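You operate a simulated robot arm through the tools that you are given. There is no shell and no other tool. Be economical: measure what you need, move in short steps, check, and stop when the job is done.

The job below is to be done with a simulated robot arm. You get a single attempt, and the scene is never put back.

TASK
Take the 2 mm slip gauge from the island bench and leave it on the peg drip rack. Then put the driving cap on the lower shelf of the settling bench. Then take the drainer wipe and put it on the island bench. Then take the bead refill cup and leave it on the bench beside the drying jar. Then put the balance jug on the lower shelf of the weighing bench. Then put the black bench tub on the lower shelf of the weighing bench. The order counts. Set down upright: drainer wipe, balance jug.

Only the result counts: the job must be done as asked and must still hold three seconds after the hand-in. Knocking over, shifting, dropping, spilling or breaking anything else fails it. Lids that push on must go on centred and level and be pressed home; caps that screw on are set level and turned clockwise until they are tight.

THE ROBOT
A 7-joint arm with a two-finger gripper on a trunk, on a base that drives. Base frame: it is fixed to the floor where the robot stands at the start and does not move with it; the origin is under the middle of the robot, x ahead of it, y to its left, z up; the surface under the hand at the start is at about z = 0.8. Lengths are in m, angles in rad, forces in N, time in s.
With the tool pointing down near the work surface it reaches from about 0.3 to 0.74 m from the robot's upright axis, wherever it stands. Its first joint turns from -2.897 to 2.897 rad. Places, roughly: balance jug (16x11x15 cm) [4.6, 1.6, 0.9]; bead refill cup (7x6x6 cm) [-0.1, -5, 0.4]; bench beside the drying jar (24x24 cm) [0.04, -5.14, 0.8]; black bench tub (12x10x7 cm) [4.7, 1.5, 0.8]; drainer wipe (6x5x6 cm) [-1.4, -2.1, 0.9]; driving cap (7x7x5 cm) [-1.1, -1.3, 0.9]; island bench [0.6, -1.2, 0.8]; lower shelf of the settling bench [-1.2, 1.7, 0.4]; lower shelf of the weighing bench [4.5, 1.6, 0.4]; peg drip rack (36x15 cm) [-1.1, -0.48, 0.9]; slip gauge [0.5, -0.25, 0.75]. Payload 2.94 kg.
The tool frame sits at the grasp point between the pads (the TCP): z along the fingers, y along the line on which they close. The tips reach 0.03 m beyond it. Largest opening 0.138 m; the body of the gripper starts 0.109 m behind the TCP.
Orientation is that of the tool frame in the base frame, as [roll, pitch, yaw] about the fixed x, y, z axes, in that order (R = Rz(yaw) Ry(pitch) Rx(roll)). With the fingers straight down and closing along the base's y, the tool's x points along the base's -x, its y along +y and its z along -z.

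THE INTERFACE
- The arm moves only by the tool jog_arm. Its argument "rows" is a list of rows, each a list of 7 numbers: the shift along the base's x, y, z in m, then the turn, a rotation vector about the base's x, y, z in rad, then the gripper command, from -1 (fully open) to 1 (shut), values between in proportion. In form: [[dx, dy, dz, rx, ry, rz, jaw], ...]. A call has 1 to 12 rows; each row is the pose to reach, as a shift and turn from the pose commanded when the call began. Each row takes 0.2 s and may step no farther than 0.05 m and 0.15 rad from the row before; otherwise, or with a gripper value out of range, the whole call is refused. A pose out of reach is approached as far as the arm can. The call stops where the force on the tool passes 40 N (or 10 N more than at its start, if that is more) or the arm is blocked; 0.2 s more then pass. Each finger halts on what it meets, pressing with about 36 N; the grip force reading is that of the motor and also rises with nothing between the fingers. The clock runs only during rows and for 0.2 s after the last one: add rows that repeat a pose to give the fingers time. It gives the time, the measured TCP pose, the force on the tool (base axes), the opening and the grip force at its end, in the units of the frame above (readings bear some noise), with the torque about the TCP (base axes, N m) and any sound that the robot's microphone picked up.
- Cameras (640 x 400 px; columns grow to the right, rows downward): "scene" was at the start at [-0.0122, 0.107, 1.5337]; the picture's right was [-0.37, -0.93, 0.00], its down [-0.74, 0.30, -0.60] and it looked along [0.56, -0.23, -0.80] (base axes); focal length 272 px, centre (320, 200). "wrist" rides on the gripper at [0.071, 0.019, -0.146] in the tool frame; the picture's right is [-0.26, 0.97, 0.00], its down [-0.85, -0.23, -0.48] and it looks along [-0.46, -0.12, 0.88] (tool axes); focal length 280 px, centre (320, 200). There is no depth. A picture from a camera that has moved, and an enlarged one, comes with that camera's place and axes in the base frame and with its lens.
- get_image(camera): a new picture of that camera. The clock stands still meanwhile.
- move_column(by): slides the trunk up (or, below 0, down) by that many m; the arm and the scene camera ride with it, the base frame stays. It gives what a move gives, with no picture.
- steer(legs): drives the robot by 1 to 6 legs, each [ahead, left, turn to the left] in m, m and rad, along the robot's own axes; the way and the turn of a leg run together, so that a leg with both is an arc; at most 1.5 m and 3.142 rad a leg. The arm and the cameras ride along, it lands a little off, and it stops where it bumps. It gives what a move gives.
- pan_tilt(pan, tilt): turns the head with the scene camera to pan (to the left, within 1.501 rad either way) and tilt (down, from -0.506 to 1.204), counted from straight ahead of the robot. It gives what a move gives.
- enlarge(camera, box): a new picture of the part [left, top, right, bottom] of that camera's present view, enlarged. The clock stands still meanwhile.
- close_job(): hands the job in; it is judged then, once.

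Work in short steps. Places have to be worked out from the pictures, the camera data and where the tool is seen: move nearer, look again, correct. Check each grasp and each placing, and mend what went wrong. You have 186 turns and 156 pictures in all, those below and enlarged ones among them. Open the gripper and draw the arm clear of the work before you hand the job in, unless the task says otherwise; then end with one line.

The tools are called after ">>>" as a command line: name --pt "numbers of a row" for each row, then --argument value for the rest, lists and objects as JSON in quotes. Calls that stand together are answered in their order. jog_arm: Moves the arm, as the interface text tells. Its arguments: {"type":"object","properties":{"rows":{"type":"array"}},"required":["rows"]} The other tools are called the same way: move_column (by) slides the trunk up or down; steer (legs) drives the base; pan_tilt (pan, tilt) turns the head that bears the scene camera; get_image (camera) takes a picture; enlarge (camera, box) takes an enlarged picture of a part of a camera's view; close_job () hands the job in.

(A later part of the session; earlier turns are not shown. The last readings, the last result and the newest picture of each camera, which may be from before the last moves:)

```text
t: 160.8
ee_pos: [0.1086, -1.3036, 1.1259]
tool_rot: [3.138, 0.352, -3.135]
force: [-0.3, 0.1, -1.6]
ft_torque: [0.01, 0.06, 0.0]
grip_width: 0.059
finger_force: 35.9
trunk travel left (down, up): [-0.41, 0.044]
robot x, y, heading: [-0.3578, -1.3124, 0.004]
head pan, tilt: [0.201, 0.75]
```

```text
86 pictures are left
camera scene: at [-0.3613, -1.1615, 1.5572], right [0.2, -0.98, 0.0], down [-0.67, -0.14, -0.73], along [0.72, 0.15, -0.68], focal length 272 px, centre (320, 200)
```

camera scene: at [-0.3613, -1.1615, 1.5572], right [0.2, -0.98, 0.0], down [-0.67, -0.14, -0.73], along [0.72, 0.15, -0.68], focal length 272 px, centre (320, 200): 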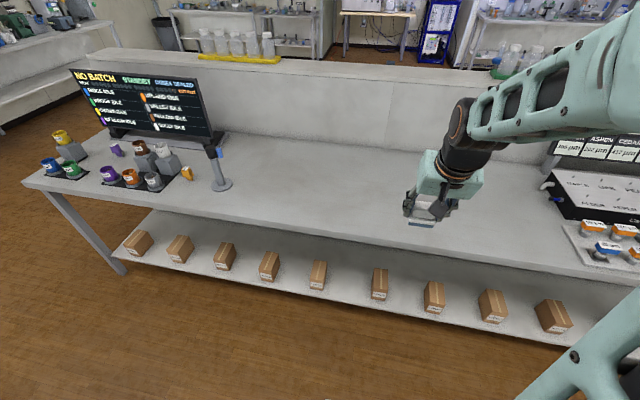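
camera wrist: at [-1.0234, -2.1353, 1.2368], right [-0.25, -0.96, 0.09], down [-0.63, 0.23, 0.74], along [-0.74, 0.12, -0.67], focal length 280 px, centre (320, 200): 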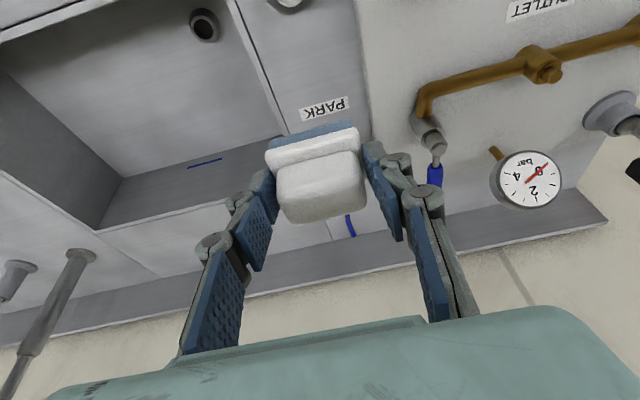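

The island bench is clear ahead. I'll drive 0.25 m closer and extend over x≈0.47.

>>> steer --legs '[[0.25, 0, 0]]'

>>> jog_arm --pt "0.04 0 0 0 0 0 0.7" --pt "0.08 0 0 0 0 0 0.7" --pt "0.12 0 0 0 0 0 0.7" --pt "0.12 0 -0.045 0 0 0 0.7" --pt "0.12 0 -0.09 0 0 0 0.7" --pt "0.12 0 -0.135 0 0 0 0.7" --pt "0.12 0 -0.18 0 0 0 0.7" --pt "0.12 0 -0.22 0 0 0 0.7" --pt "0.12 0 -0.24 0 0 0 0.7"

>>> get_image --camera "wrist"

>>> get_image --camera "scene"

```text
t: 162.6
ee_pos: [0.3606, -1.3023, 1.1257]
tool_rot: [3.138, 0.352, -3.136]
force: [0.7, 0.1, -1.2]
ft_torque: [-0.02, -0.01, 0.01]
grip_width: 0.059
finger_force: 35.5
trunk travel left (down, up): [-0.41, 0.044]
robot x, y, heading: [-0.1111, -1.3123, 0.005]
head pan, tilt: [0.201, 0.75]
```

```text
t: 164.6
ee_pos: [0.48, -1.3038, 0.8858]
tool_rot: [3.138, 0.354, -3.135]
force: [-0.9, -0.3, -1.0]
ft_torque: [0.0, 0.01, 0.0]
grip_width: 0.0591
finger_force: 36.4
trunk travel left (down, up): [-0.41, 0.044]
robot x, y, heading: [-0.107, -1.3121, 0.007]
head pan, tilt: [0.201, 0.75]
```

```text
85 pictures are left
camera wrist: at [0.363, -1.286, 0.9967], right [0.24, 0.97, 0.09], down [0.63, -0.23, 0.74], along [0.74, -0.12, -0.67], focal length 280 px, centre (320, 200)
```

wrist: 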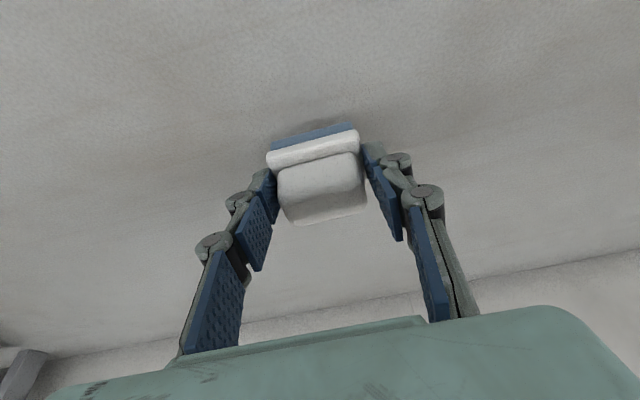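

```text
84 pictures are left
camera scene: at [-0.1102, -1.1602, 1.5572], right [0.2, -0.98, 0.0], down [-0.67, -0.14, -0.73], along [0.72, 0.15, -0.68], focal length 272 px, centre (320, 200)
```

scene: 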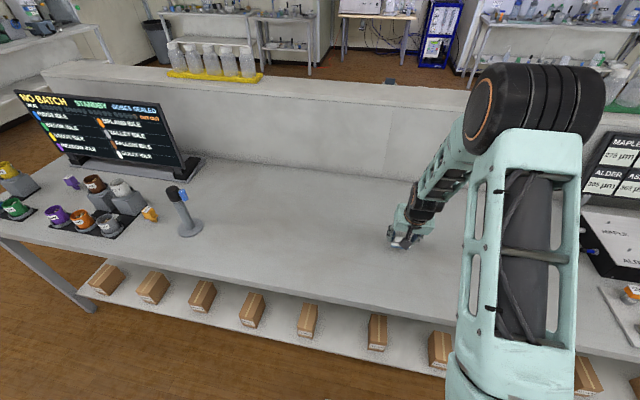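

Near the surface. I'll lower slowly until contact.

>>> jog_arm --pt "0 0 -0.008 0 0 0 0.7" --pt "0 0 -0.014 0 0 0 0.7" --pt "0 0 -0.018 0 0 0 0.7" --pt "0 0 -0.022 0 0 0 0.7" --pt "0 0 -0.025 0 0 0 0.7" --pt "0 0 -0.028 0 0 0 0.7" --pt "0 0 -0.031 0 0 0 0.7" --pt "0 0 -0.034 0 0 0 0.7" --pt "0 0 -0.037 0 0 0 0.7" --pt "0 0 -0.04 0 0 0 0.7"

```text
t: 166.8
ee_pos: [0.4795, -1.3026, 0.8469]
tool_rot: [3.138, 0.352, -3.137]
force: [-0.3, -0.6, 0.5]
ft_torque: [-0.01, -0.02, 0.01]
grip_width: 0.0589
finger_force: 36.2
trunk travel left (down, up): [-0.41, 0.044]
robot x, y, heading: [-0.1129, -1.3096, 0.0]
head pan, tilt: [0.201, 0.75]
```

>>> jog_arm --pt "0 0 -0.002 0 0 0 0.7" --pt "0 0 -0.004 0 0 0 0.7" --pt "0 0 -0.006 0 0 0 0.7" --pt "0 0 -0.008 0 0 0 0.7"

>>> get_image --camera "wrist"

```text
t: 167.8
ee_pos: [0.481, -1.3034, 0.8414]
tool_rot: [3.139, 0.361, -3.137]
force: [-0.6, -0.5, 29.4]
ft_torque: [0.04, -0.29, -0.03]
grip_width: 0.0591
finger_force: 35.3
trunk travel left (down, up): [-0.41, 0.044]
robot x, y, heading: [-0.1106, -1.3143, 0.003]
head pan, tilt: [0.201, 0.75]
```

```text
83 pictures are left
camera wrist: at [0.3624, -1.2854, 0.9509], right [0.24, 0.97, 0.1], down [0.63, -0.23, 0.75], along [0.74, -0.12, -0.66], focal length 280 px, centre (320, 200)
```

wrist: 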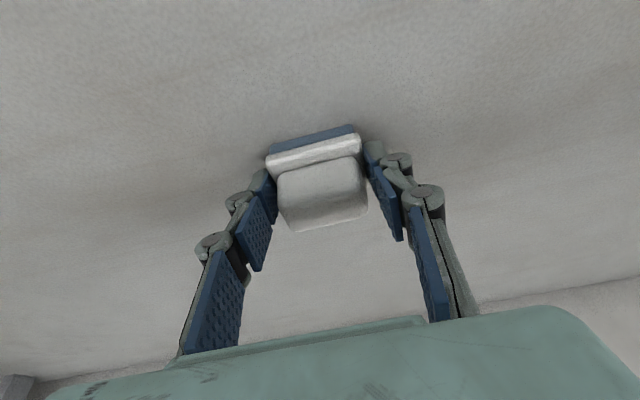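

Contact (29 N). I'll ease up slightly, release, and draw back along the tool axis.

>>> jog_arm --pt "0 0 0.003 0 0 0 0.7" --pt "0 0 0.003 0 0 0 0.1" --pt "0 0 0.003 0 0 0 0.0" --pt "0 0 0.003 0 0 0 -0.2" --pt "0 0 0.003 0 0 0 -0.2" --pt "-0.014 0 0.04 0 0 0 -0.2" --pt "-0.028 0 0.08 0 0 0 -0.2" --pt "-0.042 0 0.12 0 0 0 -0.2"

>>> get_image --camera "wrist"

```text
t: 169.6
ee_pos: [0.4361, -1.3001, 0.9593]
tool_rot: [3.139, 0.352, -3.137]
force: [-0.1, -0.6, -0.5]
ft_torque: [-0.02, -0.04, -0.02]
grip_width: 0.0828
finger_force: 0.1
trunk travel left (down, up): [-0.41, 0.044]
robot x, y, heading: [-0.1085, -1.3102, 0.004]
head pan, tilt: [0.201, 0.75]
```

```text
82 pictures are left
camera wrist: at [0.3187, -1.2842, 1.07], right [0.24, 0.97, 0.09], down [0.63, -0.23, 0.74], along [0.73, -0.12, -0.67], focal length 280 px, centre (320, 200)
```

wrist: 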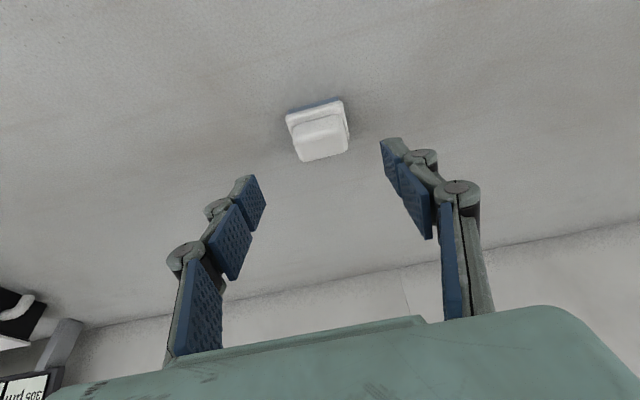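

The wipe stands upright on the island. Next is the bead refill cup near (-0.1, -5): I'll retract, untilt, and drive down the aisle facing -y.

>>> jog_arm --pt "-0.03 0 0.03 0 0.12 0 -0.2" --pt "-0.06 0 0.06 0 0.24 0 -0.2" --pt "-0.08 0 0.09 0 0.352 0 -0.2" --pt "-0.1 0 0.12 0 0.352 0 -0.2"

>>> steer --legs '[[-0.25, 0, 0], [0, 0, -1.57], [1.5, 0, 0], [0.9, 0, 0]]'

>>> pan_tilt --pan 0.1 --tilt 0.5

>>> get_image --camera "scene"

```text
t: 170.6
ee_pos: [0.3354, -1.3023, 1.0766]
tool_rot: [3.137, 0.001, -3.137]
force: [-0.4, -0.1, 0.0]
ft_torque: [0.01, 0.02, -0.03]
grip_width: 0.083
finger_force: 0.0
trunk travel left (down, up): [-0.41, 0.044]
robot x, y, heading: [-0.106, -1.3107, 0.008]
head pan, tilt: [0.201, 0.75]
```

```text
t: 187.6
ee_pos: [-0.4175, -4.1686, 1.075]
tool_rot: [3.137, 0.0, 1.524]
force: [0.1, 0.4, 0.1]
ft_torque: [0.02, 0.04, -0.02]
grip_width: 0.0828
finger_force: 0.1
trunk travel left (down, up): [-0.41, 0.044]
robot x, y, heading: [-0.4051, -3.7191, -1.615]
head pan, tilt: [0.201, 0.75]
```

```text
t: 188.4
ee_pos: [-0.4179, -4.1673, 1.0765]
tool_rot: [3.137, 0.003, 1.524]
force: [-0.1, -0.7, -0.1]
ft_torque: [-0.05, -0.03, 0.02]
grip_width: 0.0826
finger_force: 0.0
trunk travel left (down, up): [-0.41, 0.044]
robot x, y, heading: [-0.404, -3.7195, -1.619]
head pan, tilt: [0.099, 0.499]
```

```text
81 pictures are left
camera scene: at [-0.2608, -3.7373, 1.5791], right [-1.0, -0.05, 0.0], down [-0.03, 0.48, -0.88], along [0.05, -0.88, -0.48], focal length 272 px, centre (320, 200)
```

scene: 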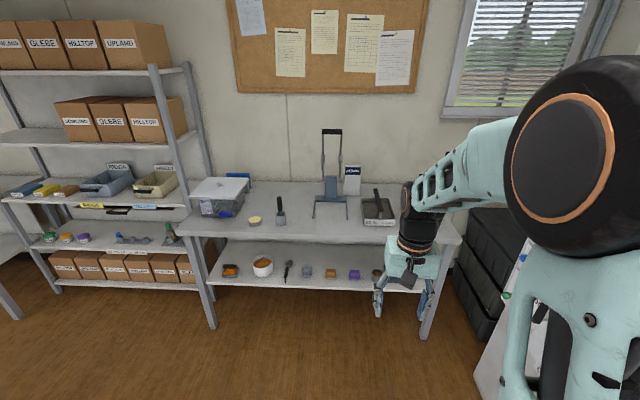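

>>> enlarge --camera "scene" --box '[180, 120, 420, 300]'

>>> move_column --by -0.4

>>> pan_tilt --pan 0.1 --tilt 0.4

>>> enlarge --camera "scene" --box '[160, 100, 480, 300]'

```text
2.22 times, centred on (300, 210) of scene
camera zoom: at [-0.2608, -3.7373, 1.5791], right [-1.0, -0.05, 0.0], down [-0.03, 0.48, -0.88], along [0.05, -0.88, -0.48], focal length 605 px, centre (364, 178)
```

zoom: 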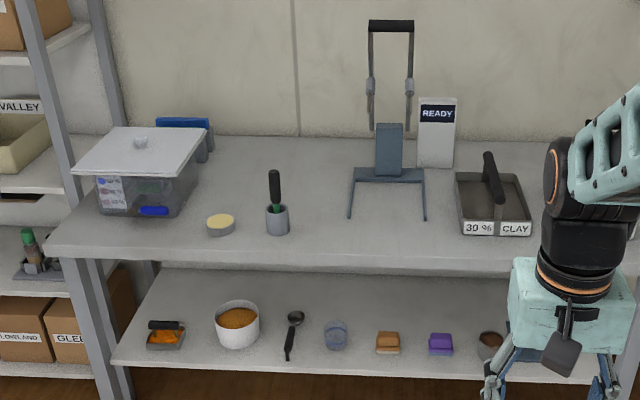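

```text
t: 192.2
ee_pos: [-0.4183, -4.1665, 0.6755]
tool_rot: [3.137, 0.0, 1.523]
force: [0.2, 0.5, 0.3]
ft_torque: [0.0, -0.01, 0.0]
grip_width: 0.083
finger_force: 0.1
trunk travel left (down, up): [-0.01, 0.444]
robot x, y, heading: [-0.4009, -3.72, -1.619]
head pan, tilt: [0.099, 0.499]
```

```text
t: 192.9
ee_pos: [-0.4161, -4.1671, 0.6761]
tool_rot: [3.136, 0.004, 1.524]
force: [-0.1, -0.2, 0.3]
ft_torque: [-0.06, -0.01, 0.0]
grip_width: 0.0827
finger_force: 0.0
trunk travel left (down, up): [-0.01, 0.444]
robot x, y, heading: [-0.4019, -3.719, -1.62]
head pan, tilt: [0.099, 0.4]
```

```text
2.00 times, centred on (320, 200) of scene
camera zoom: at [-0.2607, -3.739, 1.1883], right [-1.0, -0.05, 0.0], down [-0.02, 0.39, -0.92], along [0.05, -0.92, -0.39], focal length 544 px, centre (320, 200)
```

zoom: 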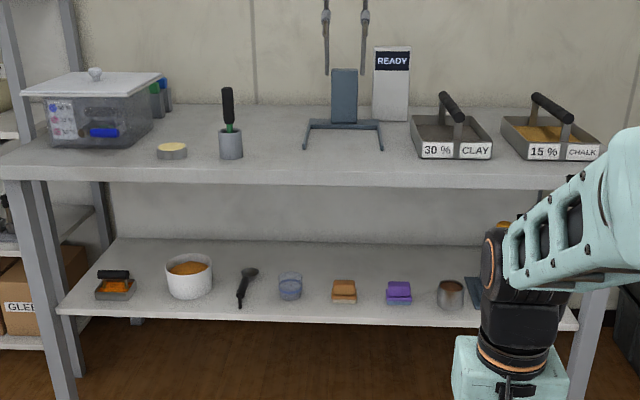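

The glass cup on the lower shelf at about (-0.117, -4.945) matches the bead refill cup. I'll drive nearer and check it, along with the target area beside the clear lidded drying box.

>>> steer --legs '[[0, 0, 0.047], [0.3, 0.28, 0]]'

>>> pan_tilt --pan 0.1 --tilt 0.65

>>> get_image --camera "scene"

>>> get_image --camera "wrist"

```text
t: 196.3
ee_pos: [-0.1207, -4.4574, 0.676]
tool_rot: [3.137, 0.0, 1.568]
force: [0.0, -0.1, 0.0]
ft_torque: [-0.01, -0.01, 0.01]
grip_width: 0.0828
finger_force: 0.1
trunk travel left (down, up): [-0.01, 0.444]
robot x, y, heading: [-0.1249, -4.01, -1.575]
head pan, tilt: [0.099, 0.4]
```

```text
t: 197.1
ee_pos: [-0.1196, -4.4589, 0.6754]
tool_rot: [3.137, 0.003, 1.57]
force: [0.2, -0.1, -0.2]
ft_torque: [0.01, -0.02, -0.01]
grip_width: 0.0826
finger_force: 0.1
trunk travel left (down, up): [-0.01, 0.444]
robot x, y, heading: [-0.1238, -4.0133, -1.571]
head pan, tilt: [0.099, 0.649]
```

```text
78 pictures are left
camera scene: at [0.0165, -4.0179, 1.1658], right [-1.0, -0.1, 0.0], down [-0.06, 0.6, -0.8], along [0.08, -0.79, -0.6], focal length 272 px, centre (320, 200)
```

scene: 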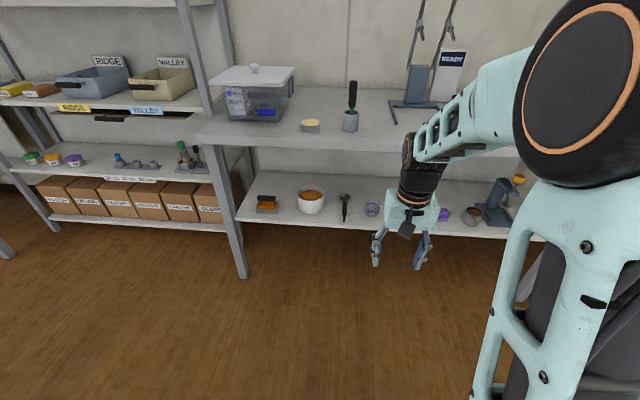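

```text
77 pictures are left
camera wrist: at [-0.1017, -4.3884, 0.8202], right [0.96, -0.26, 0.0], down [-0.23, -0.85, 0.48], along [-0.12, -0.46, -0.88], focal length 280 px, centre (320, 200)
```

wrist: 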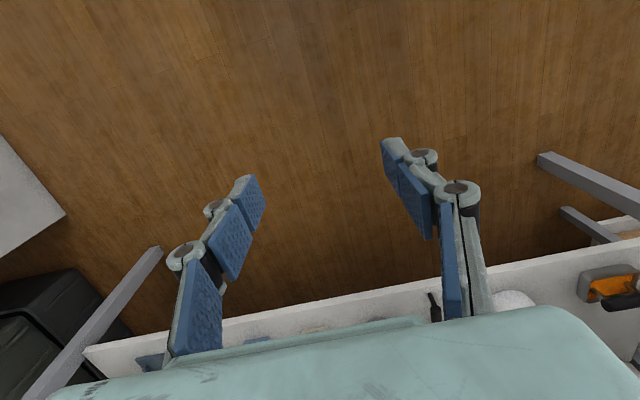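

>>> enlarge --camera "scene" --box '[230, 170, 400, 240]'

>>> enlarge --camera "scene" --box '[200, 60, 480, 160]'

```text
3.76 times, centred on (315, 205) of scene
camera zoom: at [0.0165, -4.0179, 1.1658], right [-1.0, -0.1, 0.0], down [-0.06, 0.6, -0.8], along [0.08, -0.79, -0.6], focal length 1024 px, centre (339, 181)
```

zoom: 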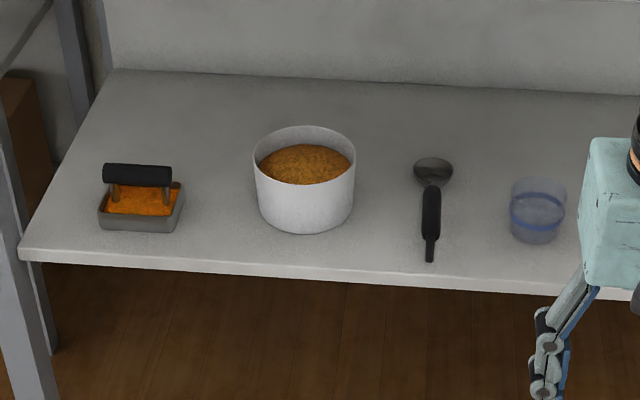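

```text
2.29 times, centred on (340, 110) of scene
camera zoom: at [0.0165, -4.0179, 1.1658], right [-1.0, -0.1, 0.0], down [-0.06, 0.6, -0.8], along [0.08, -0.79, -0.6], focal length 622 px, centre (274, 406)
```

zoom: 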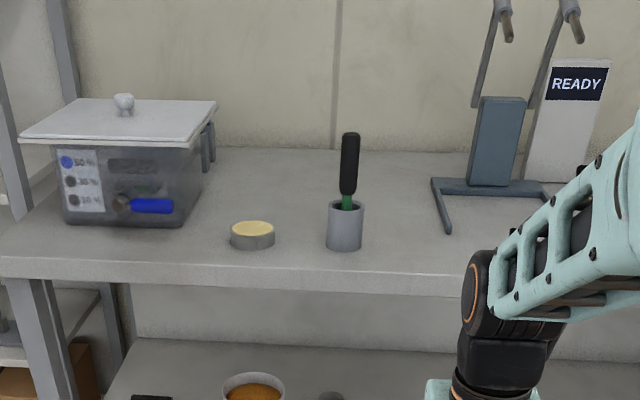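

The glass cup, about 6.5 cm wide and centred at (-0.118, -4.945, 0.43), is the bead refill cup. I'll tilt the tool 45° toward -y and lower it here in the open, with the jaw wider.

>>> jog_arm --pt "0 -0.01 -0.03 -0.14 0 0 -0.4" --pt "0 -0.02 -0.06 -0.28 0 0 -0.4" --pt "0 -0.03 -0.09 -0.42 0 0 -0.4" --pt "0 -0.04 -0.12 -0.56 0 0 -0.4" --pt "0 -0.05 -0.15 -0.7 0 0 -0.4" --pt "0 -0.05 -0.18 -0.785 0 0 -0.4" --pt "0 -0.05 -0.206 -0.785 0 0 -0.4"

>>> steer --legs '[[0.27, 0, 0]]'

>>> get_image --camera "wrist"

```text
t: 198.7
ee_pos: [-0.1211, -4.509, 0.4704]
tool_rot: [3.135, 0.786, 1.569]
force: [-0.9, 0.2, -0.4]
ft_torque: [-0.01, -0.01, -0.01]
grip_width: 0.0964
finger_force: 0.1
trunk travel left (down, up): [-0.01, 0.444]
robot x, y, heading: [-0.1273, -4.012, -1.571]
head pan, tilt: [0.099, 0.649]
```

```text
t: 200.6
ee_pos: [-0.1166, -4.7801, 0.4707]
tool_rot: [3.136, 0.786, 1.574]
force: [1.1, 0.4, -0.8]
ft_torque: [0.03, 0.02, 0.01]
grip_width: 0.0963
finger_force: 0.0
trunk travel left (down, up): [-0.01, 0.444]
robot x, y, heading: [-0.1225, -4.281, -1.57]
head pan, tilt: [0.099, 0.649]
```

```text
74 pictures are left
camera wrist: at [-0.0998, -4.6265, 0.5219], right [0.97, -0.18, 0.19], down [-0.23, -0.27, 0.94], along [-0.12, -0.95, -0.3], focal length 280 px, centre (320, 200)
```

wrist: 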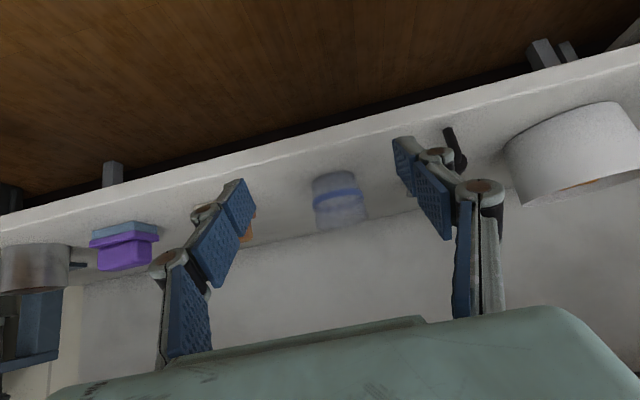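

The cup centre is confirmed at (-0.12, -4.945, 0.43). I'll slide the fingers in around it.

>>> jog_arm --pt "0 -0.04 -0.01 0 0 0 -0.35" --pt "0 -0.08 -0.02 0 0 0 -0.35" --pt "-0.001 -0.115 -0.03 0 0 0 -0.35" --pt "-0.002 -0.145 -0.03 0 0 0 -0.35"

>>> get_image --camera "wrist"

```text
t: 201.6
ee_pos: [-0.1191, -4.9229, 0.4402]
tool_rot: [3.134, 0.785, 1.574]
force: [0.7, 0.5, 0.4]
ft_torque: [0.04, 0.0, 0.0]
grip_width: 0.0929
finger_force: 0.2
trunk travel left (down, up): [-0.01, 0.444]
robot x, y, heading: [-0.1236, -4.2839, -1.563]
head pan, tilt: [0.099, 0.649]
```

```text
73 pictures are left
camera wrist: at [-0.1021, -4.7713, 0.4913], right [0.97, -0.18, 0.19], down [-0.23, -0.27, 0.94], along [-0.12, -0.95, -0.3], focal length 280 px, centre (320, 200)
```

wrist: 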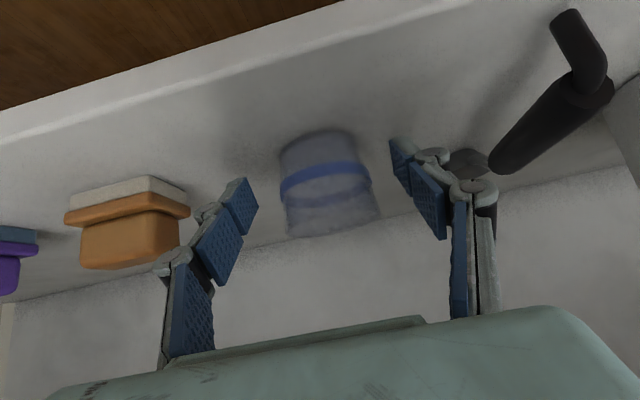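

The cup is between the fingers. I'll advance 2 cm and close gently.

>>> jog_arm --pt "0.001 -0.022 -0.004 0 0 0 -0.35" --pt "0.001 -0.022 -0.004 0 0 0 0" --pt "0.001 -0.022 -0.004 0 0 0 0.3" --pt "0.001 -0.022 -0.004 0 0 0 0.5" --pt "0.001 -0.022 -0.004 0 0 0 0.5" --pt "0.001 -0.022 -0.004 0 0 0 0.5"

>>> get_image --camera "wrist"

```text
t: 203.0
ee_pos: [-0.1178, -4.9453, 0.4359]
tool_rot: [3.134, 0.785, 1.574]
force: [0.4, 0.5, 0.2]
ft_torque: [-0.02, 0.03, -0.02]
grip_width: 0.0521
finger_force: 36.1
trunk travel left (down, up): [-0.01, 0.444]
robot x, y, heading: [-0.1279, -4.2812, -1.566]
head pan, tilt: [0.099, 0.649]
```

```text
72 pictures are left
camera wrist: at [-0.1011, -4.793, 0.4869], right [0.97, -0.18, 0.19], down [-0.23, -0.27, 0.94], along [-0.12, -0.95, -0.3], focal length 280 px, centre (320, 200)
```

wrist: 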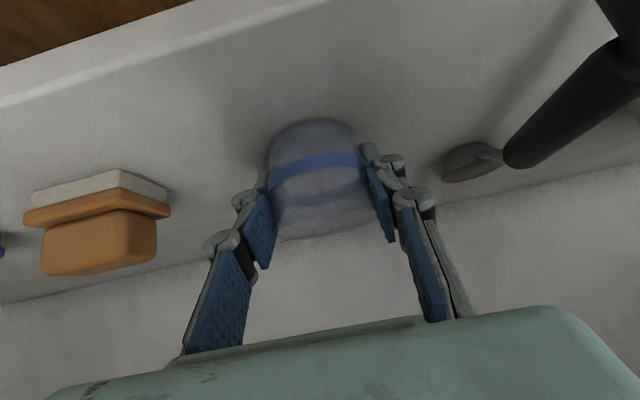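

Gripped at 0.052. I'll lift 3 cm, pull straight out, and check.

>>> jog_arm --pt "0 0 0.015 0 0 0 0.5" --pt "0 0 0.03 0 0 0 0.5" --pt "0 0.045 0.03 0 0 0 0.5" --pt "0 0.09 0.03 0 0 0 0.5" --pt "0 0.135 0.03 0 0 0 0.5" --pt "0 0.16 0.03 0 0 0 0.5"

>>> steer --legs '[[-0.3, 0, 0]]'

>>> move_column --by 0.4

>>> get_image --camera "wrist"

>>> get_image --camera "scene"

```text
t: 204.4
ee_pos: [-0.1164, -4.7864, 0.465]
tool_rot: [3.134, 0.786, 1.574]
force: [0.2, 0.1, -1.0]
ft_torque: [0.02, -0.02, -0.01]
grip_width: 0.0517
finger_force: 36.3
trunk travel left (down, up): [-0.01, 0.444]
robot x, y, heading: [-0.1274, -4.283, -1.565]
head pan, tilt: [0.099, 0.649]
```

```text
t: 206.5
ee_pos: [-0.1116, -4.485, 0.4654]
tool_rot: [3.135, 0.786, 1.592]
force: [-0.1, 1.5, -0.4]
ft_torque: [0.0, -0.03, 0.01]
grip_width: 0.0523
finger_force: 36.4
trunk travel left (down, up): [-0.01, 0.444]
robot x, y, heading: [-0.1293, -3.9804, -1.551]
head pan, tilt: [0.099, 0.649]
```

```text
t: 210.3
ee_pos: [-0.1129, -4.4841, 0.867]
tool_rot: [3.135, 0.786, 1.591]
force: [0.0, 0.2, 0.1]
ft_torque: [-0.01, 0.03, -0.01]
grip_width: 0.0521
finger_force: 35.9
trunk travel left (down, up): [-0.41, 0.044]
robot x, y, heading: [-0.1259, -3.9774, -1.549]
head pan, tilt: [0.099, 0.649]
```

```text
71 pictures are left
camera wrist: at [-0.097, -4.3313, 0.9171], right [0.97, -0.16, 0.19], down [-0.23, -0.27, 0.94], along [-0.1, -0.95, -0.3], focal length 280 px, centre (320, 200)
```

wrist: 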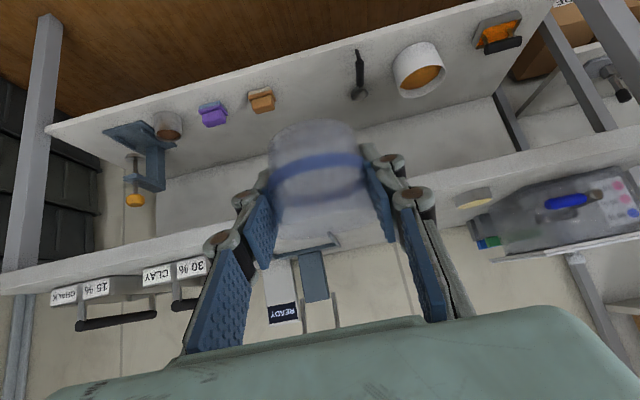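

```text
70 pictures are left
camera scene: at [0.0131, -3.9832, 1.5658], right [-0.99, -0.12, 0.0], down [-0.07, 0.6, -0.8], along [0.1, -0.79, -0.6], focal length 272 px, centre (320, 200)
```

scene: 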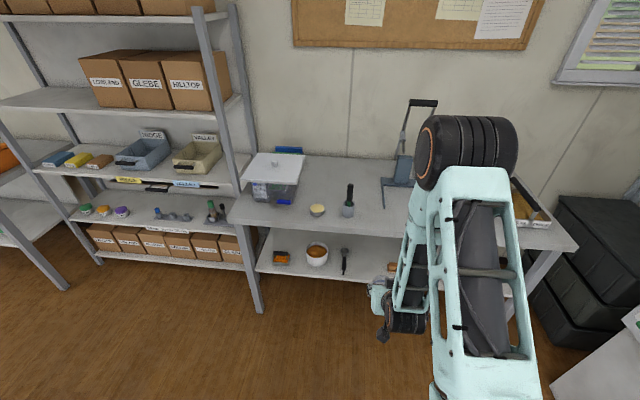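

The cup is held upright. The free spot beside the drying box is around (0.11, -5.09), between the brush holder and the box. I'll raise the hand, drive to x≈0.11, y≈-4.43, and look.

>>> jog_arm --pt "0 0 0.045 0 0 0 0.5" --pt "0 0 0.09 0 0 0 0.5" --pt "0 0 0.135 0 0 0 0.5" --pt "0 0 0.18 0 0 0 0.5" --pt "0 0 0.21 0 0 0 0.5"

>>> steer --legs '[[0, 0.23, -0.022], [0.44, 0, 0]]'

>>> get_image --camera "wrist"

>>> get_image --camera "scene"

```text
t: 211.5
ee_pos: [-0.1128, -4.4798, 1.0763]
tool_rot: [3.134, 0.787, 1.591]
force: [0.2, 0.1, -0.8]
ft_torque: [0.0, -0.01, 0.02]
grip_width: 0.0521
finger_force: 36.3
trunk travel left (down, up): [-0.41, 0.044]
robot x, y, heading: [-0.1277, -3.9817, -1.55]
head pan, tilt: [0.099, 0.649]
```

```text
t: 216.3
ee_pos: [0.1046, -4.9029, 1.0753]
tool_rot: [3.135, 0.786, 1.569]
force: [0.3, -1.1, -0.9]
ft_torque: [-0.02, 0.01, 0.0]
grip_width: 0.0521
finger_force: 35.9
trunk travel left (down, up): [-0.41, 0.044]
robot x, y, heading: [0.1014, -4.4017, -1.571]
head pan, tilt: [0.099, 0.649]
```

```text
69 pictures are left
camera wrist: at [0.1238, -4.751, 1.1269], right [0.96, -0.18, 0.19], down [-0.23, -0.26, 0.94], along [-0.12, -0.95, -0.3], focal length 280 px, centre (320, 200)
```

wrist: 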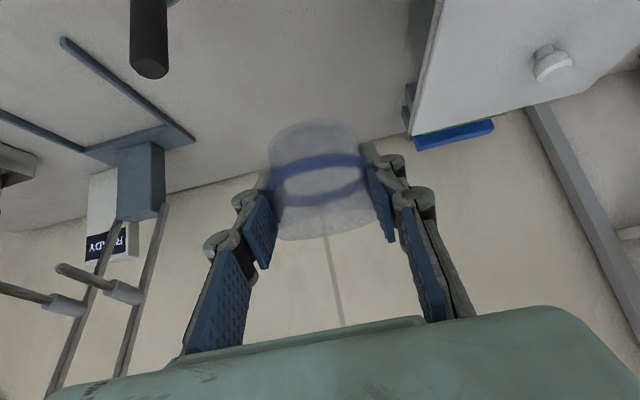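

```text
68 pictures are left
camera scene: at [0.2416, -4.4082, 1.5658], right [-1.0, -0.1, 0.0], down [-0.06, 0.6, -0.8], along [0.08, -0.79, -0.6], focal length 272 px, centre (320, 200)
```

scene: 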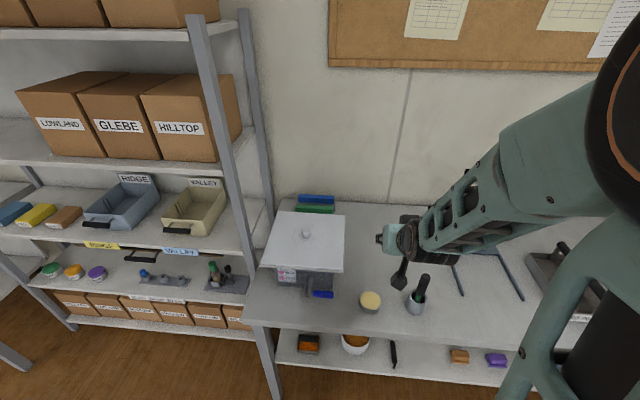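

The space is clear. I'll extend to y≈-5.09 at height, then lower partway.

>>> jog_arm --pt "0.002 -0.045 0 0 0 0 0.5" --pt "0.005 -0.09 0 0 0 0 0.5" --pt "0.005 -0.135 0 0 0 0 0.5" --pt "0.005 -0.175 0 0 0 0 0.5" --pt "0.005 -0.187 -0.04 0 0 0 0.5" --pt "0.005 -0.187 -0.085 0 0 0 0.5" --pt "0.005 -0.187 -0.13 0 0 0 0.5" --pt "0.005 -0.187 -0.17 0 0 0 0.5"

>>> get_image --camera "wrist"

>>> enlarge --camera "scene" --box '[250, 180, 500, 340]'

```text
t: 218.1
ee_pos: [0.1094, -5.0901, 0.9042]
tool_rot: [3.138, 0.785, 1.569]
force: [0.2, -0.1, -0.5]
ft_torque: [0.0, 0.02, -0.01]
grip_width: 0.0521
finger_force: 36.1
trunk travel left (down, up): [-0.41, 0.044]
robot x, y, heading: [0.0976, -4.4016, -1.571]
head pan, tilt: [0.099, 0.649]
```

```text
67 pictures are left
camera wrist: at [0.1285, -4.9374, 0.9557], right [0.96, -0.18, 0.19], down [-0.23, -0.26, 0.94], along [-0.12, -0.95, -0.3], focal length 280 px, centre (320, 200)
```

wrist: 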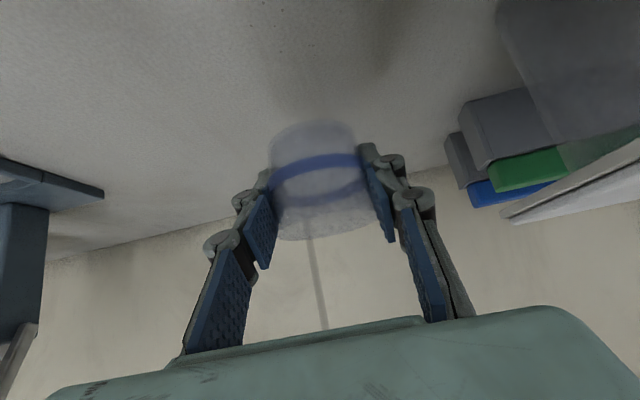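

```text
2.50 times, centred on (375, 260) of scene
camera zoom: at [0.2416, -4.4084, 1.5658], right [-1.0, -0.1, 0.0], down [-0.06, 0.6, -0.8], along [0.08, -0.79, -0.6], focal length 680 px, centre (182, 50)
```

zoom: 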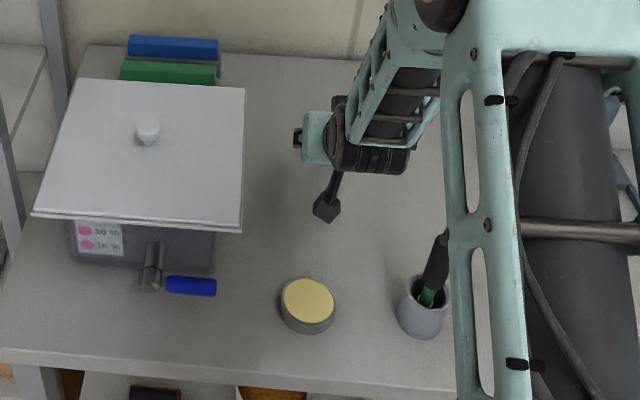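

Clear all round. I'll lower to near the surface, then in 3 mm rows to contact.

>>> jog_arm --pt "0 0 -0.03 0 0 0 0.5" --pt "0 0 -0.045 0 0 0 0.5" --pt "0 0 -0.05 0 0 0 0.5" --pt "0 0 -0.054 0 0 0 0.5" --pt "0 0 -0.058 0 0 0 0.5" --pt "0 0 -0.062 0 0 0 0.5" --pt "0 0 -0.066 0 0 0 0.5" --pt "0 0 -0.069 0 0 0 0.5" --pt "0 0 -0.072 0 0 0 0.5"

>>> get_image --camera "wrist"

```text
t: 220.1
ee_pos: [0.1112, -5.0909, 0.8357]
tool_rot: [3.135, 0.791, 1.568]
force: [0.4, 1.4, 4.8]
ft_torque: [0.12, -0.04, 0.0]
grip_width: 0.0522
finger_force: 36.1
trunk travel left (down, up): [-0.41, 0.044]
robot x, y, heading: [0.0967, -4.3994, -1.568]
head pan, tilt: [0.099, 0.649]
```

```text
65 pictures are left
camera wrist: at [0.1287, -4.9376, 0.8861], right [0.96, -0.18, 0.19], down [-0.23, -0.26, 0.94], along [-0.12, -0.95, -0.29], focal length 280 px, centre (320, 200)
```

wrist: 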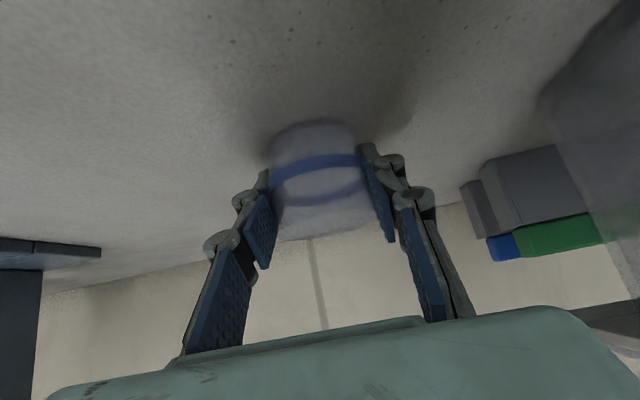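

Light contact (~6 N). One more millimetre, then release and withdraw along the tool axis.

>>> jog_arm --pt "0 0 -0.001 0 0 0 0.5" --pt "0 0 -0.001 0 0 0 0.2" --pt "0 0 -0.001 0 0 0 0.0" --pt "0 0 -0.001 0 0 0 -0.3" --pt "0 0 -0.001 0 0 0 -0.3" --pt "0 0.03 0.03 0 0 0 -0.3" --pt "0 0.06 0.06 0 0 0 -0.3" --pt "0 0.09 0.09 0 0 0 -0.3" --pt "0 0.11 0.13 0 0 0 -0.3" --pt "0 0.12 0.17 0 0 0 -0.3"

>>> get_image --camera "wrist"

>>> enlarge --camera "scene" --box '[250, 180, 500, 340]'

```text
t: 222.3
ee_pos: [0.1111, -4.968, 1.0051]
tool_rot: [3.135, 0.787, 1.57]
force: [0.1, 0.0, 0.2]
ft_torque: [-0.02, 0.03, 0.0]
grip_width: 0.0899
finger_force: 0.1
trunk travel left (down, up): [-0.41, 0.044]
robot x, y, heading: [0.0987, -4.4, -1.571]
head pan, tilt: [0.099, 0.649]
```

```text
64 pictures are left
camera wrist: at [0.129, -4.8156, 1.0562], right [0.96, -0.18, 0.19], down [-0.23, -0.26, 0.94], along [-0.12, -0.95, -0.3], focal length 280 px, centre (320, 200)
```

wrist: 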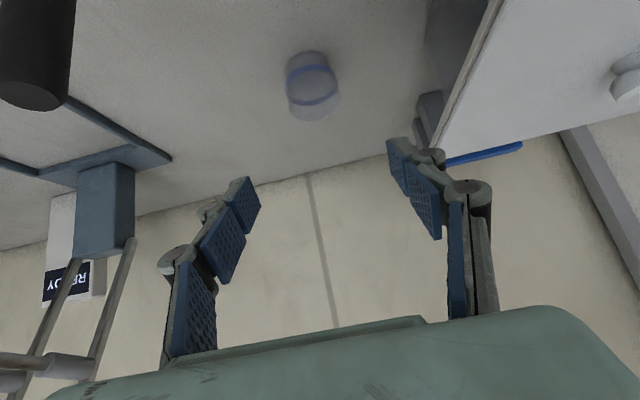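

```text
2.50 times, centred on (375, 260) of scene
camera zoom: at [0.2416, -4.407, 1.5657], right [-1.0, -0.1, 0.0], down [-0.06, 0.6, -0.8], along [0.08, -0.79, -0.6], focal length 680 px, centre (182, 50)
```

zoom: 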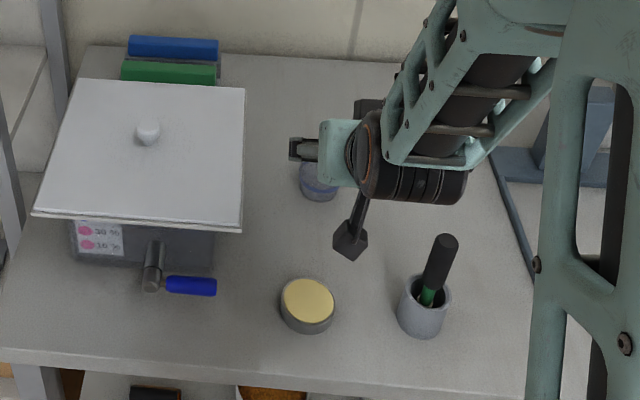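

The cup stands upright beside the drying box. Next is the weighing bench, far off near (4.5, 1.6). I'll retract, untilt, back out, and drive up the aisle to y≈1.0.

>>> jog_arm --pt "0 0.045 0.02 0 0 0 -0.3" --pt "0 0.08 0.04 0.14 0 0 -0.3" --pt "0 0.1 0.06 0.28 0 0 -0.3" --pt "0 0.12 0.08 0.42 0 0 -0.3" --pt "0 0.14 0.1 0.56 0 0 -0.3" --pt "0 0.16 0.1 0.7 0 0 -0.3" --pt "0 0.16 0.1 0.785 0 0 -0.3"

>>> steer --legs '[[-0.5, 0, 0], [0, 0, 3.14], [1.0, 0.45, 0], [1.5, 0, 0], [1.5, 0, 0], [0.9, 0, 0]]'

>>> pan_tilt --pan -1.5 --tilt 0.4

>>> get_image --camera "scene"

```text
t: 223.9
ee_pos: [0.1099, -4.8095, 1.1027]
tool_rot: [3.138, -0.002, 1.569]
force: [-0.1, -0.8, 0.0]
ft_torque: [0.04, 0.0, -0.05]
grip_width: 0.0897
finger_force: 0.0
trunk travel left (down, up): [-0.41, 0.044]
robot x, y, heading: [0.0999, -4.4058, -1.573]
head pan, tilt: [0.099, 0.649]
```

```text
t: 257.9
ee_pos: [-0.3208, 1.4718, 1.1039]
tool_rot: [3.139, 0.002, -1.554]
force: [-0.1, -0.7, 0.1]
ft_torque: [0.0, 0.03, -0.01]
grip_width: 0.0898
finger_force: 0.1
trunk travel left (down, up): [-0.41, 0.044]
robot x, y, heading: [-0.3013, 1.0636, 1.587]
head pan, tilt: [0.099, 0.649]
```

```text
t: 259.6
ee_pos: [-0.3194, 1.4719, 1.1041]
tool_rot: [3.138, 0.002, -1.555]
force: [-0.7, 0.0, 1.4]
ft_torque: [-0.01, 0.02, -0.02]
grip_width: 0.0899
finger_force: 0.1
trunk travel left (down, up): [-0.41, 0.044]
robot x, y, heading: [-0.302, 1.0628, 1.588]
head pan, tilt: [-1.499, 0.4]
```

```text
62 pictures are left
camera scene: at [-0.343, 0.9889, 1.5883], right [0.09, -1.0, 0.0], down [-0.39, -0.04, -0.92], along [0.92, 0.08, -0.39], focal length 272 px, centre (320, 200)
```

scene: 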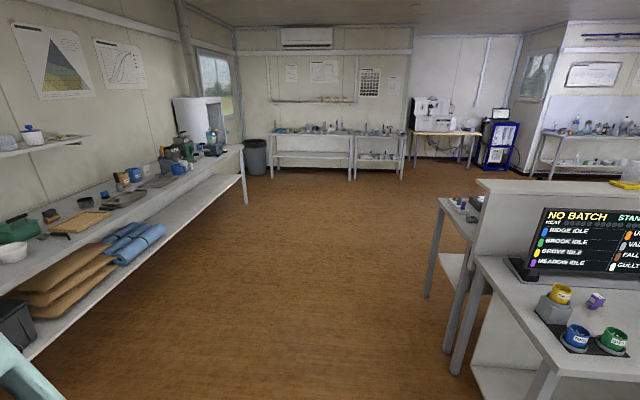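

The weighing bench is against the far wall straight ahead. I'll turn to face +x and drive there, stopping about 1.2 m short.

>>> steer --legs '[[0, 0, -1.588], [1.5, 0.3, 0], [1.5, 0.2, 0], [0.6, 0, 0]]'

>>> pan_tilt --pan 0.1 --tilt 0.55

>>> get_image --camera "scene"

```text
refused: leg 2 is longer than a leg can be; nothing moved
```

```text
t: 261.3
ee_pos: [-0.3191, 1.4718, 1.1038]
tool_rot: [3.138, 0.001, -1.554]
force: [-0.3, 0.2, -0.4]
ft_torque: [-0.04, -0.01, 0.01]
grip_width: 0.0897
finger_force: 0.1
trunk travel left (down, up): [-0.41, 0.044]
robot x, y, heading: [-0.2997, 1.0657, 1.59]
head pan, tilt: [0.099, 0.55]
```

```text
61 pictures are left
camera scene: at [-0.4457, 1.0698, 1.5746], right [0.99, 0.12, 0.0], down [0.06, -0.52, -0.85], along [-0.1, 0.85, -0.52], focal length 272 px, centre (320, 200)
```

scene: 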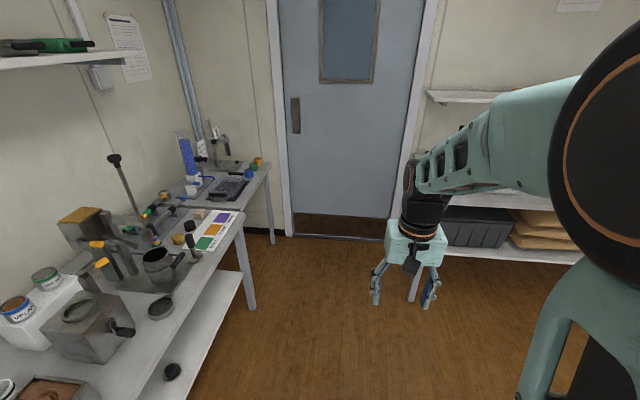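

The second leg was too long on the diagonal. I'll use shorter legs. The cap also shows up still standing on its shelf at bottom left.

>>> steer --legs '[[0, 0, -1.588], [1.4, 0.25, 0], [1.4, 0.2, 0], [0.8, 0, 0]]'

>>> pan_tilt --pan 0.1 --tilt 0.55

>>> get_image --camera "scene"

```text
t: 282.7
ee_pos: [3.691, 1.4283, 1.104]
tool_rot: [3.138, 0.002, 3.117]
force: [0.4, -0.2, 0.5]
ft_torque: [-0.01, 0.01, 0.01]
grip_width: 0.0895
finger_force: 0.1
trunk travel left (down, up): [-0.41, 0.044]
robot x, y, heading: [3.2817, 1.4288, -0.024]
head pan, tilt: [0.099, 0.55]
```

```text
t: 283.3
ee_pos: [3.6911, 1.4292, 1.1043]
tool_rot: [3.139, 0.003, 3.118]
force: [0.0, -0.2, 0.1]
ft_torque: [-0.02, 0.01, -0.05]
grip_width: 0.0896
finger_force: 0.0
trunk travel left (down, up): [-0.41, 0.044]
robot x, y, heading: [3.2808, 1.427, -0.024]
head pan, tilt: [0.099, 0.55]
```

```text
60 pictures are left
camera scene: at [3.293, 1.5705, 1.5746], right [0.08, -1.0, 0.0], down [-0.52, -0.04, -0.85], along [0.85, 0.06, -0.52], focal length 272 px, centre (320, 200)
```

scene: 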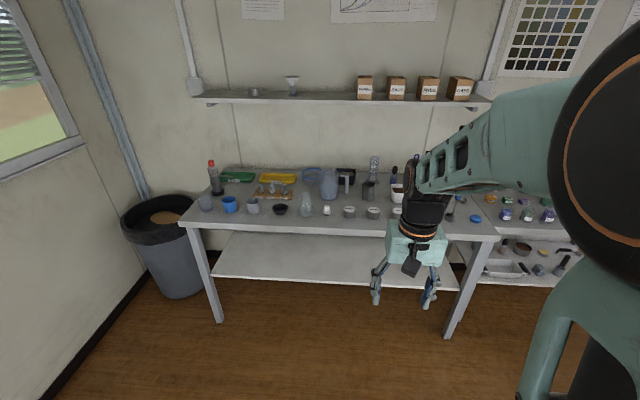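

>>> enlarge --camera "scene" --box '[170, 140, 490, 300]'

>>> enlarge --camera "scene" --box '[240, 150, 420, 230]'

```text
2.00 times, centred on (330, 220) of scene
camera zoom: at [3.293, 1.5705, 1.5746], right [0.08, -1.0, 0.0], down [-0.52, -0.04, -0.85], along [0.85, 0.06, -0.52], focal length 544 px, centre (300, 160)
```

zoom: 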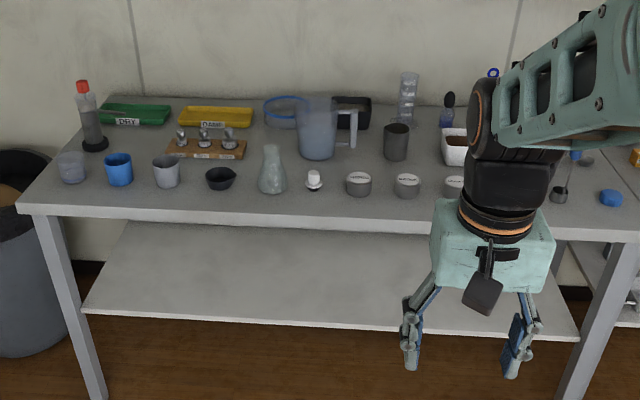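

```text
3.56 times, centred on (330, 190) of scene
camera zoom: at [3.293, 1.5705, 1.5746], right [0.08, -1.0, 0.0], down [-0.52, -0.04, -0.85], along [0.85, 0.06, -0.52], focal length 967 px, centre (284, 236)
```

zoom: 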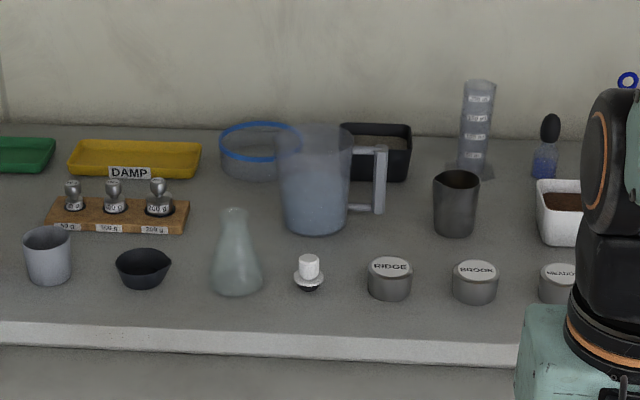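

The balance jug is the translucent jug at about (4.595, 1.615), with its handle loop on the -y side. The black tub is behind it at about (4.79, 1.52). I'll use a 45° tilt with one finger passing through the handle loop. Tilting and opening fully here, then approaching.

>>> jog_arm --pt "0.01 0 0 0 -0.14 0.012 -1" --pt "0.02 0 0 0 -0.28 0.024 -1" --pt "0.03 0 0 0 -0.42 0.024 -1" --pt "0.04 0 0 0 -0.56 0.024 -1" --pt "0.05 0 0 0 -0.7 0.024 -1" --pt "0.05 0 0 0 -0.785 0.024 -1"

>>> steer --legs '[[0, 0, 0.024], [0.55, 0.18, 0]]'

>>> pan_tilt --pan 0.1 --tilt 0.75

>>> get_image --camera "wrist"

>>> get_image --camera "scene"

```text
t: 284.7
ee_pos: [3.7491, 1.43, 1.1031]
tool_rot: [3.127, 0.776, 3.14]
force: [0.0, 0.3, -0.5]
ft_torque: [0.0, 0.01, 0.0]
grip_width: 0.1381
finger_force: 0.0
out of reach, approached as far as the arm can: row 6
trunk travel left (down, up): [-0.41, 0.044]
robot x, y, heading: [3.2774, 1.423, -0.022]
head pan, tilt: [0.099, 0.55]
```

```text
t: 288.4
ee_pos: [4.3052, 1.6138, 1.1035]
tool_rot: [3.129, 0.775, -3.132]
force: [0.1, 0.2, -0.3]
ft_torque: [0.0, 0.04, -0.03]
grip_width: 0.1382
finger_force: 0.1
trunk travel left (down, up): [-0.41, 0.044]
robot x, y, heading: [3.8412, 1.6029, -0.011]
head pan, tilt: [0.099, 0.55]
```

```text
t: 289.1
ee_pos: [4.305, 1.6133, 1.1008]
tool_rot: [3.126, 0.768, -3.132]
force: [-0.8, -0.1, -0.4]
ft_torque: [0.0, 0.03, 0.03]
grip_width: 0.1381
finger_force: 0.1
trunk travel left (down, up): [-0.41, 0.044]
robot x, y, heading: [3.8408, 1.6055, -0.008]
head pan, tilt: [0.099, 0.75]
```

```text
57 pictures are left
camera wrist: at [4.1519, 1.6279, 1.1553], right [0.17, 0.97, 0.19], down [0.28, -0.23, 0.93], along [0.94, -0.1, -0.31], focal length 280 px, centre (320, 200)
```

wrist: 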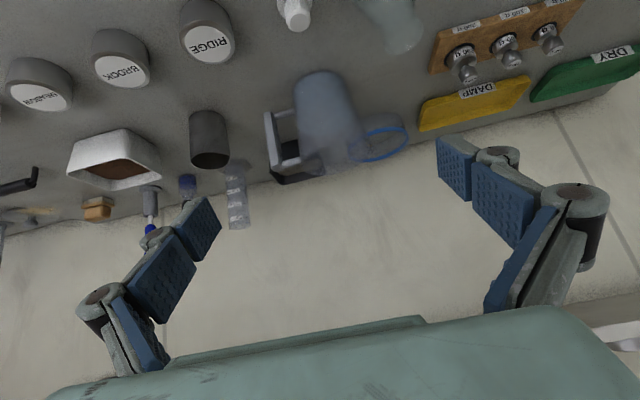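

```text
56 pictures are left
camera scene: at [3.8498, 1.7318, 1.5803], right [-0.09, -1.0, 0.0], down [-0.47, 0.04, -0.88], along [0.88, -0.08, -0.47], focal length 272 px, centre (320, 200)
```

scene: 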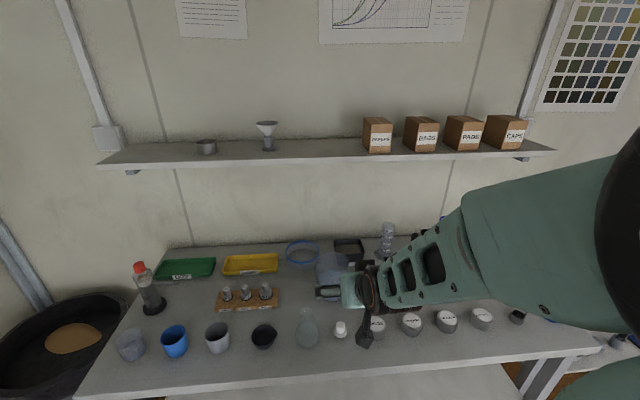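

The jug's body and its handle loop (toward -y) are visible. I'll move to a standoff about 12 cm back along the tool axis and look closely.

>>> jog_arm --pt "0.042 0.002 -0.02 0 0 0 -1" --pt "0.084 0.004 -0.04 0 0 0 -1" --pt "0.126 0.006 -0.06 0 0 0 -1" --pt "0.165 0.007 -0.085 0 0 0 -1" --pt "0.17 0.007 -0.1 0 0 0 -1"

>>> get_image --camera "wrist"

>>> get_image --camera "scene"

```text
t: 290.3
ee_pos: [4.4765, 1.6208, 1.004]
tool_rot: [3.126, 0.774, -3.131]
force: [0.0, 0.1, 0.2]
ft_torque: [0.0, 0.02, 0.0]
grip_width: 0.1381
finger_force: 0.0
trunk travel left (down, up): [-0.41, 0.044]
robot x, y, heading: [3.8363, 1.6042, -0.012]
head pan, tilt: [0.099, 0.75]
```

```text
55 pictures are left
camera wrist: at [4.3221, 1.6357, 1.0574], right [0.17, 0.97, 0.19], down [0.28, -0.23, 0.93], along [0.95, -0.1, -0.31], focal length 280 px, centre (320, 200)
```

wrist: 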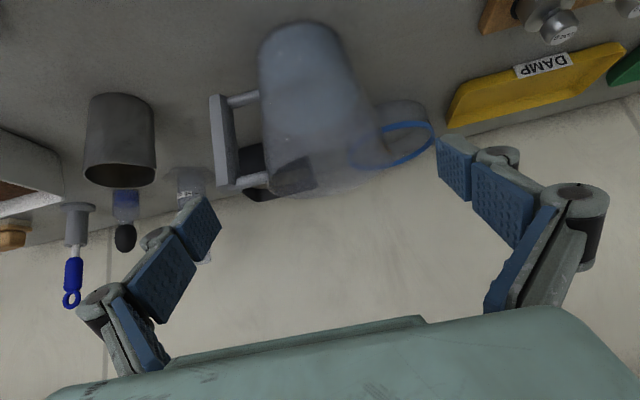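

```text
54 pictures are left
camera scene: at [3.8417, 1.7475, 1.5572], right [0.09, -1.0, 0.0], down [-0.68, -0.06, -0.73], along [0.73, 0.06, -0.68], focal length 272 px, centre (320, 200)
```

scene: 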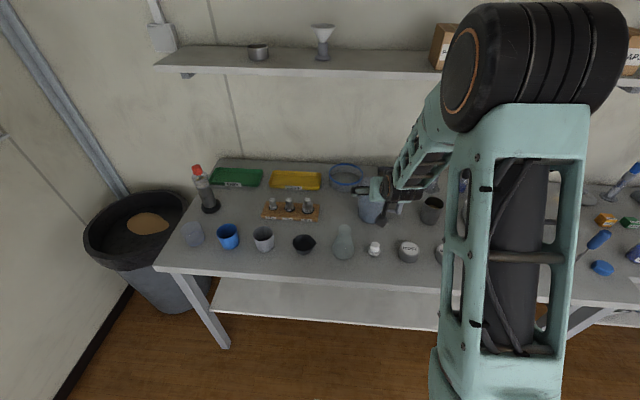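

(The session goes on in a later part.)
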